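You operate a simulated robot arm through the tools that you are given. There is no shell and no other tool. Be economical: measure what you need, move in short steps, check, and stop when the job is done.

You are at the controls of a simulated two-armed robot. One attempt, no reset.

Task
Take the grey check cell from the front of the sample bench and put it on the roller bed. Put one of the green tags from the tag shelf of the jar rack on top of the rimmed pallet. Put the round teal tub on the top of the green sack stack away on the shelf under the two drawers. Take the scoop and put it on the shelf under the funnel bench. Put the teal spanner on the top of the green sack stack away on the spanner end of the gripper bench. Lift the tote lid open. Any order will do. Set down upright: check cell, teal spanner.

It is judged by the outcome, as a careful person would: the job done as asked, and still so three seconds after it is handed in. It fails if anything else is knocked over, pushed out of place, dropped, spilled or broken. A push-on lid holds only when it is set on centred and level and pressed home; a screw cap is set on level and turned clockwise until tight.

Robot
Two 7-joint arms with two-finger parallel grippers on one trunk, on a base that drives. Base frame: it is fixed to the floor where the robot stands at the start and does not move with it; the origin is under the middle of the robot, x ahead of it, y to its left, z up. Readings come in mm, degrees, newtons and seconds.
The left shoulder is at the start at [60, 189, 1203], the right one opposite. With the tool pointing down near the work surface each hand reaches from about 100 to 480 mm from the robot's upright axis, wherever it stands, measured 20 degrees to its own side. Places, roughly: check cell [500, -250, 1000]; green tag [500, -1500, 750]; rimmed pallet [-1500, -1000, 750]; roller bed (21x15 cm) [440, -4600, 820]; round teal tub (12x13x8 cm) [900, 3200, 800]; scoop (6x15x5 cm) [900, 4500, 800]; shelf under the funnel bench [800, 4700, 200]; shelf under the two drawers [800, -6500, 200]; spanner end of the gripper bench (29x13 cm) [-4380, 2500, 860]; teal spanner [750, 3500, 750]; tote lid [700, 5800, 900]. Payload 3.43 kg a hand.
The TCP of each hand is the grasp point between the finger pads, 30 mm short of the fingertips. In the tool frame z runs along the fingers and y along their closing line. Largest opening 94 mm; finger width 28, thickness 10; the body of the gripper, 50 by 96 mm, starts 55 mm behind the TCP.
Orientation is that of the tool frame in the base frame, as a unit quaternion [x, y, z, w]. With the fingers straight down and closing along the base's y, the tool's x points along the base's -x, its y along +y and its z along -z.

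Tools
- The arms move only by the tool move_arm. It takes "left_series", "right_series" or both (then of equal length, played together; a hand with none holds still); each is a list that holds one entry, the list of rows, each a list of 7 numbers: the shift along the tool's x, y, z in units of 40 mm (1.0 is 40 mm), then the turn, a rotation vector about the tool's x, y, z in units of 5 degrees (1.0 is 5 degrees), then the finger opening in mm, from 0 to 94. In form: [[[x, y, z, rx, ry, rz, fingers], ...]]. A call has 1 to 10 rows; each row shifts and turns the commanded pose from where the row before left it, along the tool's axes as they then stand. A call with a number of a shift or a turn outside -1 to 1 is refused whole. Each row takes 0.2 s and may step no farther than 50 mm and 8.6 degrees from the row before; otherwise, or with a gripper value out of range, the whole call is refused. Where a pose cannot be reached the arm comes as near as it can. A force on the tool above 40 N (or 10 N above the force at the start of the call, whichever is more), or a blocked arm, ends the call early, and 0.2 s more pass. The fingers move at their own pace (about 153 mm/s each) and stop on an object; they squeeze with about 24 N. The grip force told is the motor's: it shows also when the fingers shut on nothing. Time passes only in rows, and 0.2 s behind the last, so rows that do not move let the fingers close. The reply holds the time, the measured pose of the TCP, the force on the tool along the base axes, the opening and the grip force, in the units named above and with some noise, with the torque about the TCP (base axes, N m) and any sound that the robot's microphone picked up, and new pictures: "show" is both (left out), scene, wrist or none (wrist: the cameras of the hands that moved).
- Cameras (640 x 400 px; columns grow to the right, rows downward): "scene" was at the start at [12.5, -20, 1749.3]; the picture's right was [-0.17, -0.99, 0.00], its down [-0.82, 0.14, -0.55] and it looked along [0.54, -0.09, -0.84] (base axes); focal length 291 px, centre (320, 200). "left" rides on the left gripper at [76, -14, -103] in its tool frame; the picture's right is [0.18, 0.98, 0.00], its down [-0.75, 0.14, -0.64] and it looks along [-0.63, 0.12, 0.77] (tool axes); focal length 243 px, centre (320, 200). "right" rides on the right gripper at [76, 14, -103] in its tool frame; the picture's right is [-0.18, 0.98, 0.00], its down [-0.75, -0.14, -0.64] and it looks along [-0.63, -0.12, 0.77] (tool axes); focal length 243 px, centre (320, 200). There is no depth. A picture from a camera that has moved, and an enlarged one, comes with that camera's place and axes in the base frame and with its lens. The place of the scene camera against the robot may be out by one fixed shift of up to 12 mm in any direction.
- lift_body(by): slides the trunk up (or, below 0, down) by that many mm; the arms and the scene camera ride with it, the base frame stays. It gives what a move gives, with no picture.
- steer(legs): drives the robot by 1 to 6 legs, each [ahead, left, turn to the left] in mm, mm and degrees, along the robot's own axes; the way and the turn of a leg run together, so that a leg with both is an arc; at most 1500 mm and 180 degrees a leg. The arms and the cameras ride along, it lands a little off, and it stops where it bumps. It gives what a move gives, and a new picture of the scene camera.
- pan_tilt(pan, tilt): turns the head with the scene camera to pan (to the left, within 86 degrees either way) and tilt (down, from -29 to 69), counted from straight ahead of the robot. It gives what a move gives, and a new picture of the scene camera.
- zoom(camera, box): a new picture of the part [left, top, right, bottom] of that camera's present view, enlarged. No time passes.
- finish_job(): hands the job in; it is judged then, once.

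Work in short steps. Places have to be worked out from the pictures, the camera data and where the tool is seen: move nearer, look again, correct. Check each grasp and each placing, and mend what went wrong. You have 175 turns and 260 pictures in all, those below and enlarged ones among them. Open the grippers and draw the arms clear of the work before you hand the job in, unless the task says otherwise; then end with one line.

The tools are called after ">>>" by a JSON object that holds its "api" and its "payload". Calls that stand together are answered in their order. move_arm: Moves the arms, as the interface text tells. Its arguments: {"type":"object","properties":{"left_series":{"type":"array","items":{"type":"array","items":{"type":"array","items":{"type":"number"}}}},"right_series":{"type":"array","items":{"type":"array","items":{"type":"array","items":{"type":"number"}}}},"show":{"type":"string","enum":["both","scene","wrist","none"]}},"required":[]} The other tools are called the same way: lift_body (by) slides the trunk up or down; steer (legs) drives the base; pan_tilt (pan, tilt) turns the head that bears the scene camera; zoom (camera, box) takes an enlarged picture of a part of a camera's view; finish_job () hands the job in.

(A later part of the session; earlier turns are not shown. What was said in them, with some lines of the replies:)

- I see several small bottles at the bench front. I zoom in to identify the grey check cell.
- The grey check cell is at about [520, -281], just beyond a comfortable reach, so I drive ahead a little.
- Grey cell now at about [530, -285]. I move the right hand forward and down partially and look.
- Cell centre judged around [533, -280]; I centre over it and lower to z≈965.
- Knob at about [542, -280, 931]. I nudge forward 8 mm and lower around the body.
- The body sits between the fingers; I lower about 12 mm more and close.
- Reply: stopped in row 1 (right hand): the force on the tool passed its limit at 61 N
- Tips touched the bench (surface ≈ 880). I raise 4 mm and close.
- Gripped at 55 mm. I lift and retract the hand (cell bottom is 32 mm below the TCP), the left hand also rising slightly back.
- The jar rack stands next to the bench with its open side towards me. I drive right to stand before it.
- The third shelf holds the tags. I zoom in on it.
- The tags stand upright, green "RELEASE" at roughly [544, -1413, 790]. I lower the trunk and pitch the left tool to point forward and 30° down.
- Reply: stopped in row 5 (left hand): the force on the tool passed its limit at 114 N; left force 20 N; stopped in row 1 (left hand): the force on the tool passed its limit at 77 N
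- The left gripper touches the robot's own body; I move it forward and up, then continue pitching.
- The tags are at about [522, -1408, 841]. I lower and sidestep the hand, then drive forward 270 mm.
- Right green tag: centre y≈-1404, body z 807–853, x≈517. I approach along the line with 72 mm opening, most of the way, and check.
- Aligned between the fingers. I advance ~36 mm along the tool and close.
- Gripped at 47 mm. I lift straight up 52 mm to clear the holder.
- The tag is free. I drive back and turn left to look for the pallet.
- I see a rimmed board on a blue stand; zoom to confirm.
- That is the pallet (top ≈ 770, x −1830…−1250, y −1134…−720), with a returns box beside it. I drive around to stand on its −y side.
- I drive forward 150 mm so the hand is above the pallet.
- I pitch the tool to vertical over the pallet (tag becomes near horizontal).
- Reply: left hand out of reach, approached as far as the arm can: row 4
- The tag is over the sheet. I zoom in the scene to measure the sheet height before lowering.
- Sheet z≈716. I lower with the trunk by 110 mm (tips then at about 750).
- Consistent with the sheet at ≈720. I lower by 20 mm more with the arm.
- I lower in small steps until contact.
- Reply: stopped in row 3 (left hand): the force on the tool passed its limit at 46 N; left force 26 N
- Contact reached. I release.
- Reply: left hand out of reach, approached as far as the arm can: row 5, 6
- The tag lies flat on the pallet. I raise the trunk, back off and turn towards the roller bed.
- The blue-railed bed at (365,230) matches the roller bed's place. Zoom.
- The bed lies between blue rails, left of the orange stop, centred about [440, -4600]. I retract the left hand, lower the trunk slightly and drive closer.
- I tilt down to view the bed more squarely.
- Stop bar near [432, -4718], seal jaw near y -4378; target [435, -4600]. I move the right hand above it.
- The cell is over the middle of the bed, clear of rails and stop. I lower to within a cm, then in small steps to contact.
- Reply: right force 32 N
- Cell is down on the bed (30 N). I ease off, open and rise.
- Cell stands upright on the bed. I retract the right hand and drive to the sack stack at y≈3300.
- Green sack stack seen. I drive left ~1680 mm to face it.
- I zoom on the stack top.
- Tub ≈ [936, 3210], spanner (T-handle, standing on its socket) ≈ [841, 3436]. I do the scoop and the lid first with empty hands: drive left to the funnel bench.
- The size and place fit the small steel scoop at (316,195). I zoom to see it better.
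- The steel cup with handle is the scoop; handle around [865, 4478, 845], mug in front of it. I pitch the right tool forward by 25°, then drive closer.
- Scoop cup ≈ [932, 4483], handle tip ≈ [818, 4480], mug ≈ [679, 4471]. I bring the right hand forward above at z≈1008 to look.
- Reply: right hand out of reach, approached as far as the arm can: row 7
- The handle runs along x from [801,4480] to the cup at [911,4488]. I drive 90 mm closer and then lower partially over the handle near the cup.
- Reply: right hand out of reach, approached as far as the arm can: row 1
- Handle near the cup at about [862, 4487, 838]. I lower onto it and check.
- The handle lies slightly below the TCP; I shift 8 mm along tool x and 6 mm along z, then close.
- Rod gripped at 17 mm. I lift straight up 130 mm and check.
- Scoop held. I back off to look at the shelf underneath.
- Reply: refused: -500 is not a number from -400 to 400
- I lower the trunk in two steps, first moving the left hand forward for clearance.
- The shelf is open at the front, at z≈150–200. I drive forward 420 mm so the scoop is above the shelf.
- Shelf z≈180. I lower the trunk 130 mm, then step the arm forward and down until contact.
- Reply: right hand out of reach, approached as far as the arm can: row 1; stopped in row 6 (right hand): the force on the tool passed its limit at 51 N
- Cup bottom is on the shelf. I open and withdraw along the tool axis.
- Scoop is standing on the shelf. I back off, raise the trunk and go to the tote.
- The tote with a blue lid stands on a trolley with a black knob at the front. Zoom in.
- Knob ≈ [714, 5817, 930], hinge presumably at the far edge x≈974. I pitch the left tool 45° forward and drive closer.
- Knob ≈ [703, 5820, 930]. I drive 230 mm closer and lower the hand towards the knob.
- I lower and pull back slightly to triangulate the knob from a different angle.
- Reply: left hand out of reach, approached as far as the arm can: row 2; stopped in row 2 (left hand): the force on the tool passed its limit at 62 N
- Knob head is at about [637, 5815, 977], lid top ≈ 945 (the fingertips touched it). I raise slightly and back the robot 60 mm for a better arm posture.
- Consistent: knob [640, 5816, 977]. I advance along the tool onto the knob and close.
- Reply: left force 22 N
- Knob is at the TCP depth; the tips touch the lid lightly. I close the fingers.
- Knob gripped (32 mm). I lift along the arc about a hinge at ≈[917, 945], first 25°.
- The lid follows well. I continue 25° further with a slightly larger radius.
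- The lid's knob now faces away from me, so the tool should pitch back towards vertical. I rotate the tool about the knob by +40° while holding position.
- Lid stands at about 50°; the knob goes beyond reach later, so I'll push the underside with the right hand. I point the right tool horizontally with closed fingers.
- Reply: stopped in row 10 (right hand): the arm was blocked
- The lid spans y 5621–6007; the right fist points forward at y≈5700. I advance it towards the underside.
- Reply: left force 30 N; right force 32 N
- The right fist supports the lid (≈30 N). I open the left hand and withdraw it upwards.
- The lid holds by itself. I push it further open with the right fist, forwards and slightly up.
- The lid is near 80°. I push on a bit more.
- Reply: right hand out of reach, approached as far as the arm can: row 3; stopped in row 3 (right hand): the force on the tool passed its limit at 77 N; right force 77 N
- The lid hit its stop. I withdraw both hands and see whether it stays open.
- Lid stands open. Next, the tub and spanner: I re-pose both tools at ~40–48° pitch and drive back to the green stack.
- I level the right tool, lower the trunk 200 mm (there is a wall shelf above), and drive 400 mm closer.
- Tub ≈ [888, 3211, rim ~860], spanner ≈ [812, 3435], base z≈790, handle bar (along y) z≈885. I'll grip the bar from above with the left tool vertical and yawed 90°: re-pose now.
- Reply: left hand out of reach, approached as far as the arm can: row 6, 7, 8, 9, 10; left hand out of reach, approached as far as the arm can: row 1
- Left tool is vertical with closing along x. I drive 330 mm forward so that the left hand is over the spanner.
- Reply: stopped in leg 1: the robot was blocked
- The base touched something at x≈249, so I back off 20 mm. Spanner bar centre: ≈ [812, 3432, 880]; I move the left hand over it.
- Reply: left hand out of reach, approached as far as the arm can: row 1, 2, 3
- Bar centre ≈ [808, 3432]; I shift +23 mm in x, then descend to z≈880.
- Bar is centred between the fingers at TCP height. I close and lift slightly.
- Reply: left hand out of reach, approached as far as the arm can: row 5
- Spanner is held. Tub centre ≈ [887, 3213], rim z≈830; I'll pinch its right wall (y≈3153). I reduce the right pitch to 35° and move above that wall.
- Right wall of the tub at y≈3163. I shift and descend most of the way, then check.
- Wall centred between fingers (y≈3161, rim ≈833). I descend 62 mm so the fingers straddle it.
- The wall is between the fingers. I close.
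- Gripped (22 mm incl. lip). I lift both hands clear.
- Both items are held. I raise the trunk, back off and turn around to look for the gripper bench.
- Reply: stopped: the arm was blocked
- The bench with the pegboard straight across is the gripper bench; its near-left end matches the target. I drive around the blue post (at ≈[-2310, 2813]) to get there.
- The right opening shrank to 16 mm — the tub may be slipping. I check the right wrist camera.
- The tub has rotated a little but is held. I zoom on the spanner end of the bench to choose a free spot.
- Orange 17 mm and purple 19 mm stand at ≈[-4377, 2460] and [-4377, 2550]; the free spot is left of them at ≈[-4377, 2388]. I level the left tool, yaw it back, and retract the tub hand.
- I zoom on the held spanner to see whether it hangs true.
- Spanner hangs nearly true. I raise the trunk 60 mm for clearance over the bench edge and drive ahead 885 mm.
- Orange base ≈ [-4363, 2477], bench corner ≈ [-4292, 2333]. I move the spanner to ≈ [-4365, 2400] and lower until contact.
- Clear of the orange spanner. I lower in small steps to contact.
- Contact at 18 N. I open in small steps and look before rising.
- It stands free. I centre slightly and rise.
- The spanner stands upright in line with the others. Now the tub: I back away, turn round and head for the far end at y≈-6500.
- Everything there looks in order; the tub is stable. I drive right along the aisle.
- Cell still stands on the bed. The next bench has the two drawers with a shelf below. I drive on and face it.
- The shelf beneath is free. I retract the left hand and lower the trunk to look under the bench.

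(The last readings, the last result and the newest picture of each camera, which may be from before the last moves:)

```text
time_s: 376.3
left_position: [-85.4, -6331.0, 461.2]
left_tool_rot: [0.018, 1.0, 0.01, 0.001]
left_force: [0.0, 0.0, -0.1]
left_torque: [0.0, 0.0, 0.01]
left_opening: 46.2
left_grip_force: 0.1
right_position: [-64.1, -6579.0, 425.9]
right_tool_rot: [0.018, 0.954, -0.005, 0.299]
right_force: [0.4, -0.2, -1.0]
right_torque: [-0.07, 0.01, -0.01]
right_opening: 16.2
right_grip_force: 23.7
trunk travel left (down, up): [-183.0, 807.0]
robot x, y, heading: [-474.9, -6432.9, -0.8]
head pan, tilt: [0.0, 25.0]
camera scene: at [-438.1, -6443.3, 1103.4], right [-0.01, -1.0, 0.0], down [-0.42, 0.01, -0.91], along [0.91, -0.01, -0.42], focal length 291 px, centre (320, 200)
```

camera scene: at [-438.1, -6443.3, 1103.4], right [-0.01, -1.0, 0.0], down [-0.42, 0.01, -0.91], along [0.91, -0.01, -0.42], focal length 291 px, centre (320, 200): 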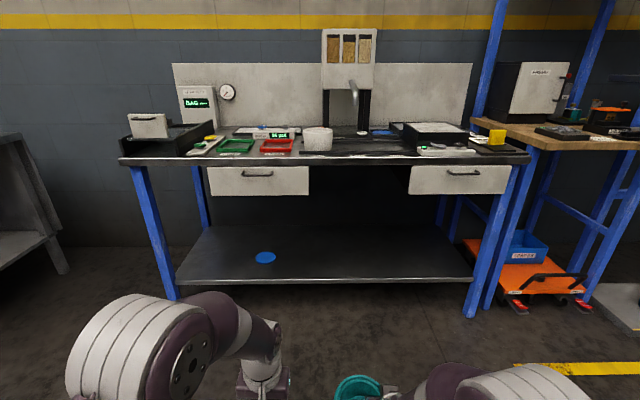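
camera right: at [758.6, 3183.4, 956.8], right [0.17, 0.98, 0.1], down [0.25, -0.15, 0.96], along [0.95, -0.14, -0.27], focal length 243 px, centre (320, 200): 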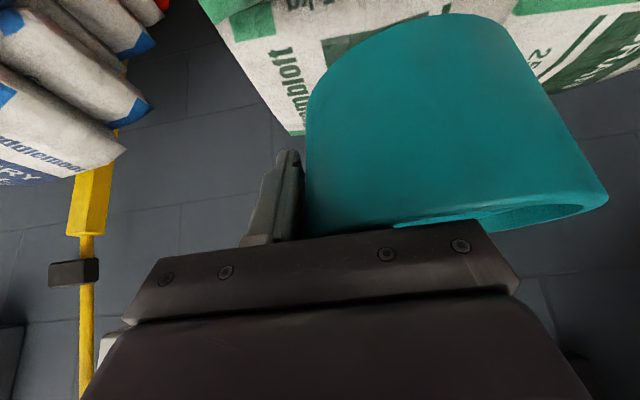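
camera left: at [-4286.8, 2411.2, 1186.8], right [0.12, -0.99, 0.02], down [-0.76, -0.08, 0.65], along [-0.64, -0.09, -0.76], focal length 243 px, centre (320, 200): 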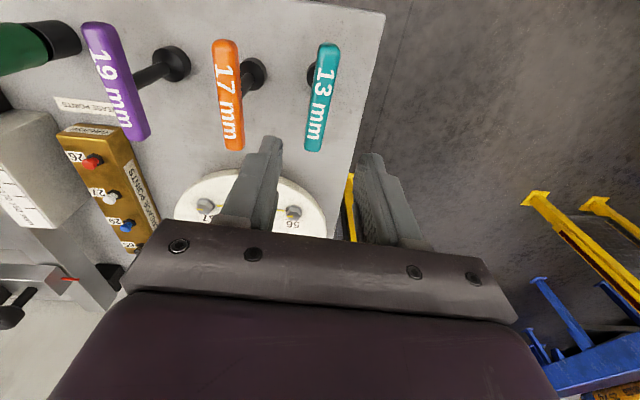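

The shelf (z≈220, front edge x≈600) is free apart from a blue disc at its left. I drive 580 mm ahead, the tub going in between the drawers.

>>> {"api": "steer", "payload": {"legs": [[580, 0, 0.8]]}}

>>> {"api": "zoom", "payload": {"camera": "right", "box": [0, 0, 640, 400]}}

```text
time_s: 379.6
left_position: [491.2, -6339.8, 461.7]
left_tool_rot: [0.017, 1.0, 0.009, 0.001]
left_force: [-0.2, 0.0, 1.2]
left_torque: [0.03, -0.05, -0.02]
left_opening: 46.0
left_grip_force: 0.1
right_position: [512.8, -6585.4, 425.3]
right_tool_rot: [0.017, 0.954, -0.006, 0.3]
right_force: [-0.2, 0.3, -2.4]
right_torque: [-0.09, -0.01, 0.0]
right_opening: 16.2
right_grip_force: 24.0
trunk travel left (down, up): [-183.0, 807.0]
robot x, y, heading: [101.6, -6441.5, -0.6]
head pan, tilt: [0.0, 25.0]
camera scene: at [138.4, -6451.2, 1103.4], right [-0.01, -1.0, 0.0], down [-0.42, 0.01, -0.91], along [0.91, -0.01, -0.42], focal length 291 px, centre (320, 200)
```

scene: 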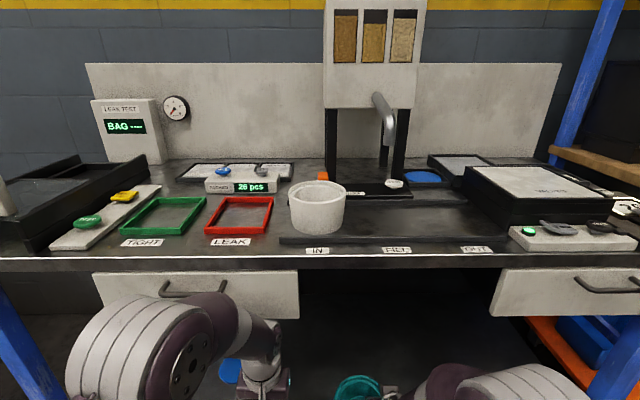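

```text
1.00 times, centred on (320, 200) of right (not enlarged: the box is as wide or as high as the picture)
camera zoom: at [392.2, -6566.5, 465.6], right [0.18, 0.98, 0.11], down [0.25, -0.15, 0.96], along [0.95, -0.15, -0.27], focal length 243 px, centre (320, 200)
```

zoom: 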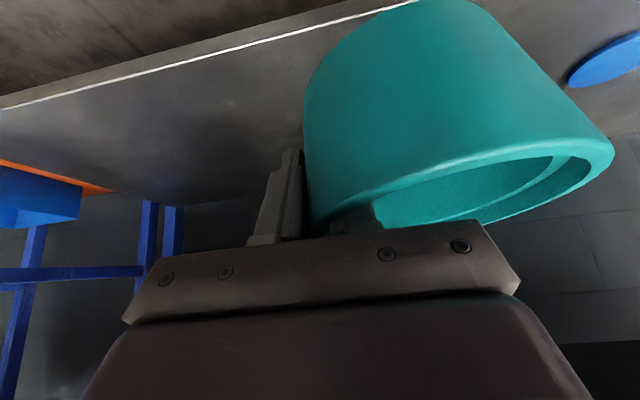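

Shelf front edge at x≈592, z≈220. I extend the right hand 187 mm forward over the shelf.

>>> {"api": "move_arm", "payload": {"right_series": [[[-0.77, 0, 0.54, 0, 0, 0, 0], [-0.77, 0, 0.54, 0, 0, 0, 0], [-0.77, 0, 0.54, 0, 0, 0, 0], [-0.77, 0, 0.54, 0, 0, 0, 0], [-0.77, 0, 0.54, 0, 0, 0, 0]]]}}

```text
time_s: 380.8
left_position: [492.8, -6338.5, 462.2]
left_tool_rot: [0.018, 1.0, 0.01, 0.001]
left_force: [0.2, 0.2, 0.6]
left_torque: [-0.03, -0.01, 0.05]
left_opening: 46.0
left_grip_force: 0.0
right_position: [701.5, -6590.8, 423.2]
right_tool_rot: [0.016, 0.954, -0.005, 0.298]
right_force: [-0.4, -0.7, -1.0]
right_torque: [-0.05, 0.01, -0.01]
right_opening: 16.0
right_grip_force: 24.5
trunk travel left (down, up): [-183.0, 807.0]
robot x, y, heading: [100.9, -6443.0, -0.5]
head pan, tilt: [0.0, 25.0]
camera scene: at [138.5, -6451.2, 1103.4], right [-0.01, -1.0, 0.0], down [-0.42, 0.01, -0.91], along [0.91, -0.01, -0.42], focal length 291 px, centre (320, 200)
camera right: at [580.4, -6571.2, 464.3], right [0.18, 0.98, 0.1], down [0.25, -0.15, 0.96], along [0.95, -0.15, -0.27], focal length 243 px, centre (320, 200)
```

scene: 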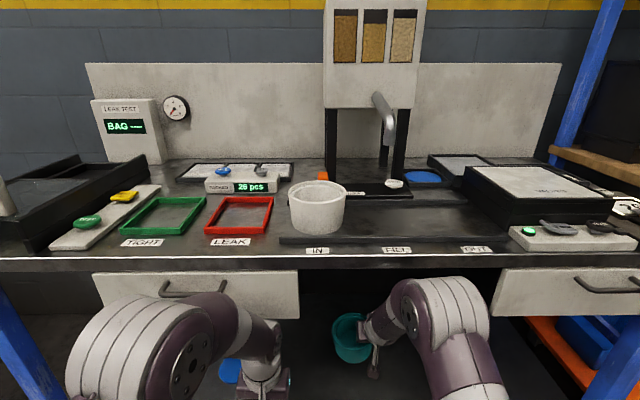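
right: 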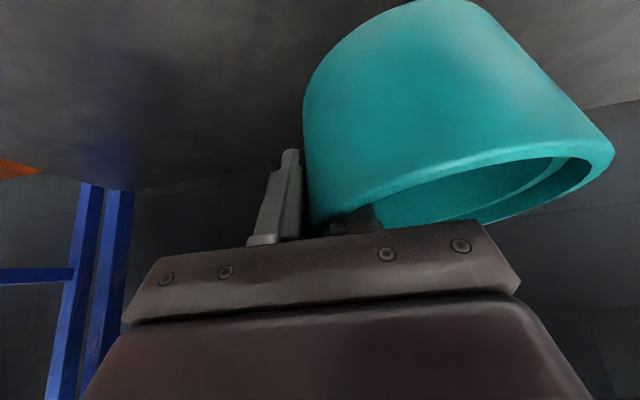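

The tub sags slightly to its left but is held. I lower with the trunk by 100 mm, then the arm in small steps to contact.

>>> {"api": "lift_body", "payload": {"by": -100}}

>>> {"api": "move_arm", "payload": {"right_series": [[[0.06, 0, 0.1, 0, 0, 0, 0], [0.08, 0, 0.12, 0, 0, 0, 0], [0.08, 0, 0.12, 0, 0, 0, 0], [0.08, 0, 0.12, 0, 0, 0, 0], [0.08, 0, 0.12, 0, 0, 0, 0], [0.08, 0, 0.12, 0, 0, 0, 0]]], "show": "wrist"}}

```text
time_s: 382.1
left_position: [492.1, -6339.0, 361.8]
left_tool_rot: [0.017, 1.0, 0.01, 0.001]
left_force: [0.1, 0.3, -0.6]
left_torque: [-0.01, -0.01, 0.0]
left_opening: 45.8
left_grip_force: 0.1
right_position: [701.3, -6590.0, 322.8]
right_tool_rot: [0.016, 0.954, -0.005, 0.299]
right_force: [0.5, -0.1, -1.9]
right_torque: [-0.09, 0.02, 0.02]
right_opening: 16.3
right_grip_force: 24.2
trunk travel left (down, up): [-83.0, 907.0]
robot x, y, heading: [105.6, -6439.7, -0.9]
head pan, tilt: [0.0, 25.0]
```

```text
time_s: 383.5
left_position: [492.3, -6337.8, 361.1]
left_tool_rot: [0.018, 1.0, 0.01, 0.001]
left_force: [0.3, 0.4, -0.8]
left_torque: [-0.01, 0.0, -0.01]
left_opening: 45.7
left_grip_force: 0.0
right_position: [702.5, -6588.5, 290.2]
right_tool_rot: [0.017, 0.954, -0.005, 0.299]
right_force: [-1.1, 1.0, -1.9]
right_torque: [-0.05, 0.02, 0.0]
right_opening: 15.9
right_grip_force: 23.7
trunk travel left (down, up): [-83.0, 907.0]
robot x, y, heading: [103.0, -6444.1, -0.5]
head pan, tilt: [0.0, 25.0]
camera right: at [581.2, -6570.2, 331.4], right [0.18, 0.98, 0.11], down [0.25, -0.15, 0.96], along [0.95, -0.15, -0.27], focal length 243 px, centre (320, 200)
```

right: 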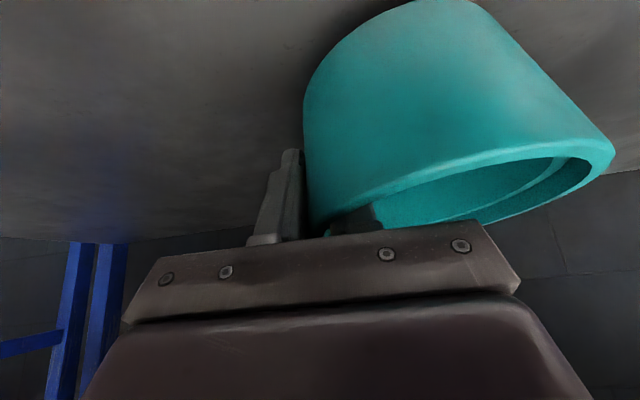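

No contact yet at 290; I continue downward in small steps.

>>> {"api": "move_arm", "payload": {"right_series": [[[0.08, 0, 0.12, 0, 0, 0, 0], [0.08, 0, 0.12, 0, 0, 0, 0], [0.08, 0, 0.12, 0, 0, 0, 0], [0.08, 0, 0.12, 0, 0, 0, 0], [0.08, 0, 0.12, 0, 0, 0, 0], [0.08, 0, 0.12, 0, 0, 0, 0], [0.08, 0, 0.12, 0, 0, 0, 0], [0.08, 0, 0.12, 0, 0, 0, 0], [0.08, 0, 0.12, 0, 0, 0, 0]]], "show": "wrist"}}

```text
time_s: 384.9
left_position: [492.1, -6340.0, 361.9]
left_tool_rot: [0.017, 1.0, 0.009, 0.003]
left_force: [-0.8, -0.8, -0.1]
left_torque: [0.01, -0.01, -0.05]
left_opening: 45.9
left_grip_force: 0.0
right_position: [707.9, -6590.3, 266.8]
right_tool_rot: [0.019, 0.951, -0.004, 0.309]
right_force: [-0.8, 0.6, 17.0]
right_torque: [0.72, 0.94, 0.01]
right_opening: 19.0
right_grip_force: 24.1
trunk travel left (down, up): [-83.0, 907.0]
robot x, y, heading: [101.8, -6445.6, -0.7]
head pan, tilt: [0.0, 25.0]
stopped in row 6 (right hand): the force on the tool passed its limit at 47 N (the readings are from after the stop); the commanded pose is now the measured one
camera right: at [586.0, -6571.0, 304.9], right [0.19, 0.98, 0.11], down [0.23, -0.15, 0.96], along [0.96, -0.15, -0.25], focal length 243 px, centre (320, 200)
```

right: 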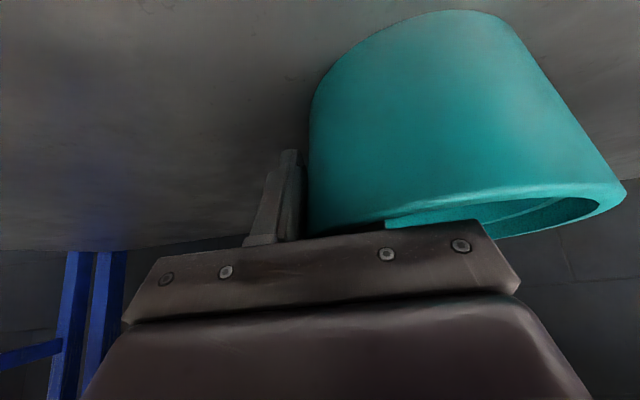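

Tub is on the shelf and nearly level. I open the fingers.

>>> {"api": "move_arm", "payload": {"right_series": [[[0, 0, 0, 0, 0, 0, 26], [0, 0, 0, 0, 0, 0, 40], [0, 0, 0, 0, 0, 0, 56], [0, 0, 0, 0, 0, 0, 56]]], "show": "wrist"}}

```text
time_s: 385.9
left_position: [490.8, -6337.8, 361.4]
left_tool_rot: [0.017, 1.0, 0.009, 0.002]
left_force: [0.9, 0.1, 0.0]
left_torque: [0.0, 0.01, 0.01]
left_opening: 45.8
left_grip_force: 0.1
right_position: [706.1, -6590.6, 264.3]
right_tool_rot: [0.018, 0.952, -0.005, 0.305]
right_force: [0.5, 1.4, 10.6]
right_torque: [0.26, 0.51, -0.09]
right_opening: 56.1
right_grip_force: 0.1
trunk travel left (down, up): [-83.0, 907.0]
robot x, y, heading: [102.1, -6442.4, -0.8]
head pan, tilt: [0.0, 25.0]
camera right: at [584.8, -6571.2, 303.2], right [0.19, 0.98, 0.11], down [0.23, -0.15, 0.96], along [0.95, -0.15, -0.26], focal length 243 px, centre (320, 200)
```

right: 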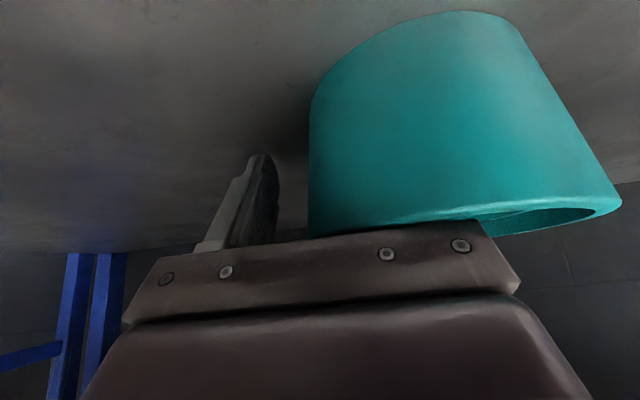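

The gripper rests slightly on the rim; I rise straight up out of the tub.

>>> {"api": "move_arm", "payload": {"right_series": [[[-0.29, 0, -0.41, 0, 0, 0, 56], [-0.58, 0, -0.81, 0, 0, 0, 56], [-0.58, 0, -0.81, 0, 0, 0, 56]]]}}

```text
time_s: 386.7
left_position: [492.0, -6340.2, 361.5]
left_tool_rot: [0.017, 1.0, 0.009, 0.0]
left_force: [0.0, 0.1, -0.9]
left_torque: [0.0, 0.02, 0.01]
left_opening: 46.0
left_grip_force: 0.0
right_position: [705.4, -6589.3, 361.7]
right_tool_rot: [0.016, 0.953, -0.004, 0.304]
right_force: [-0.1, -0.2, 0.3]
right_torque: [-0.01, 0.01, 0.02]
right_opening: 56.0
right_grip_force: 0.0
trunk travel left (down, up): [-83.0, 907.0]
robot x, y, heading: [102.1, -6439.6, -0.8]
head pan, tilt: [0.0, 25.0]
camera scene: at [138.4, -6451.4, 1003.4], right [-0.01, -1.0, 0.0], down [-0.42, 0.01, -0.91], along [0.91, -0.01, -0.42], focal length 291 px, centre (320, 200)
camera right: at [583.9, -6571.0, 401.9], right [0.19, 0.98, 0.11], down [0.24, -0.15, 0.96], along [0.95, -0.15, -0.26], focal length 243 px, centre (320, 200)
```

scene: 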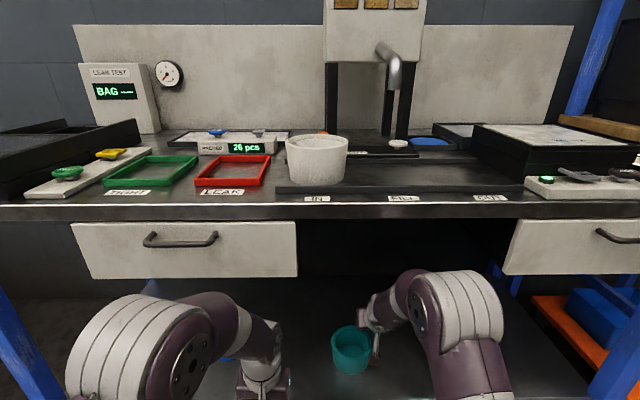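
right: 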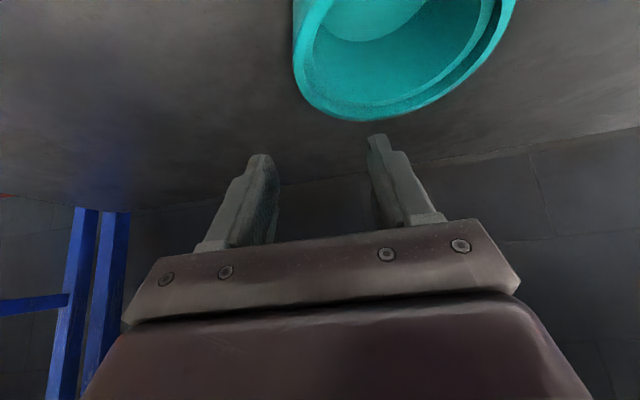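

The tub stands upright on the shelf. I drive back clear and verify.

>>> {"api": "steer", "payload": {"legs": [[-600, 0, 0]]}}

>>> {"api": "zoom", "payload": {"camera": "scene", "box": [160, 120, 520, 330]}}

```text
time_s: 390.1
left_position: [-110.4, -6330.7, 360.1]
left_tool_rot: [0.012, 1.0, 0.009, 0.001]
left_force: [-0.9, -0.1, 0.2]
left_torque: [0.01, 0.0, -0.01]
left_opening: 45.9
left_grip_force: 0.1
right_position: [106.2, -6579.4, 363.1]
right_tool_rot: [0.013, 0.952, -0.003, 0.305]
right_force: [0.1, -0.7, 0.4]
right_torque: [0.01, 0.01, -0.02]
right_opening: 56.0
right_grip_force: 0.0
trunk travel left (down, up): [-83.0, 907.0]
robot x, y, heading: [-499.2, -6436.4, -0.3]
head pan, tilt: [0.0, 25.0]
camera scene: at [-462.1, -6446.1, 1003.4], right [0.0, -1.0, 0.0], down [-0.42, 0.0, -0.91], along [0.91, 0.0, -0.42], focal length 291 px, centre (320, 200)
```

scene: 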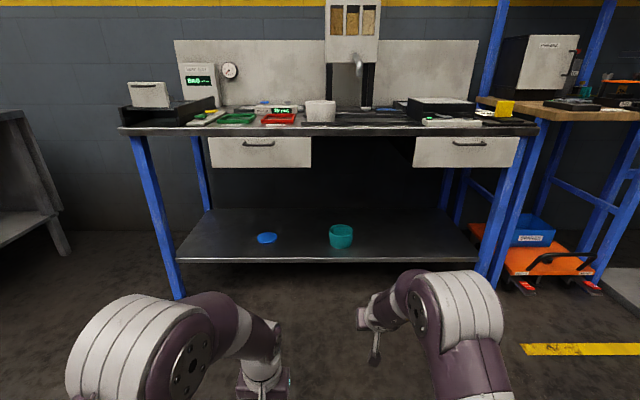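

```text
1.78 times, centred on (340, 225) of scene
camera zoom: at [-462.1, -6446.1, 1003.4], right [0.0, -1.0, 0.0], down [-0.42, 0.0, -0.91], along [0.91, 0.0, -0.42], focal length 518 px, centre (284, 156)
```

zoom: 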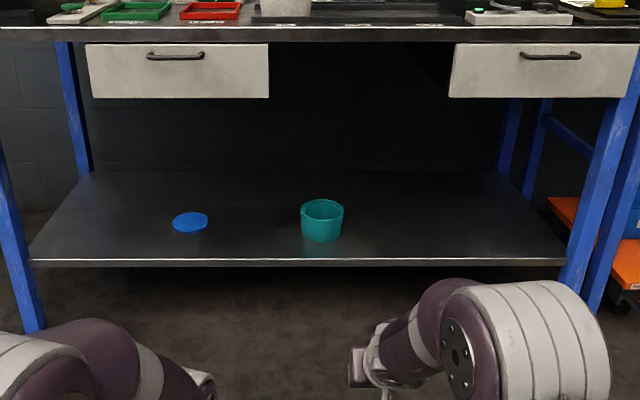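

The tub is in place on the shelf, both grippers are open and clear, and I last saw the other five items where they belong. I hand the job in.

>>> {"api": "finish_job", "payload": {}}

```text
The job is handed in.
```

All six parts of the job are done and handed in: check cell on the roller bed, green tag on the pallet, tub and scoop on their shelves, spanner upright on the gripper bench, and tote lid open. While fetching the tub and spanner the robot was blocked twice, once in the base and once in the left arm, but nothing looked out of place in later views.
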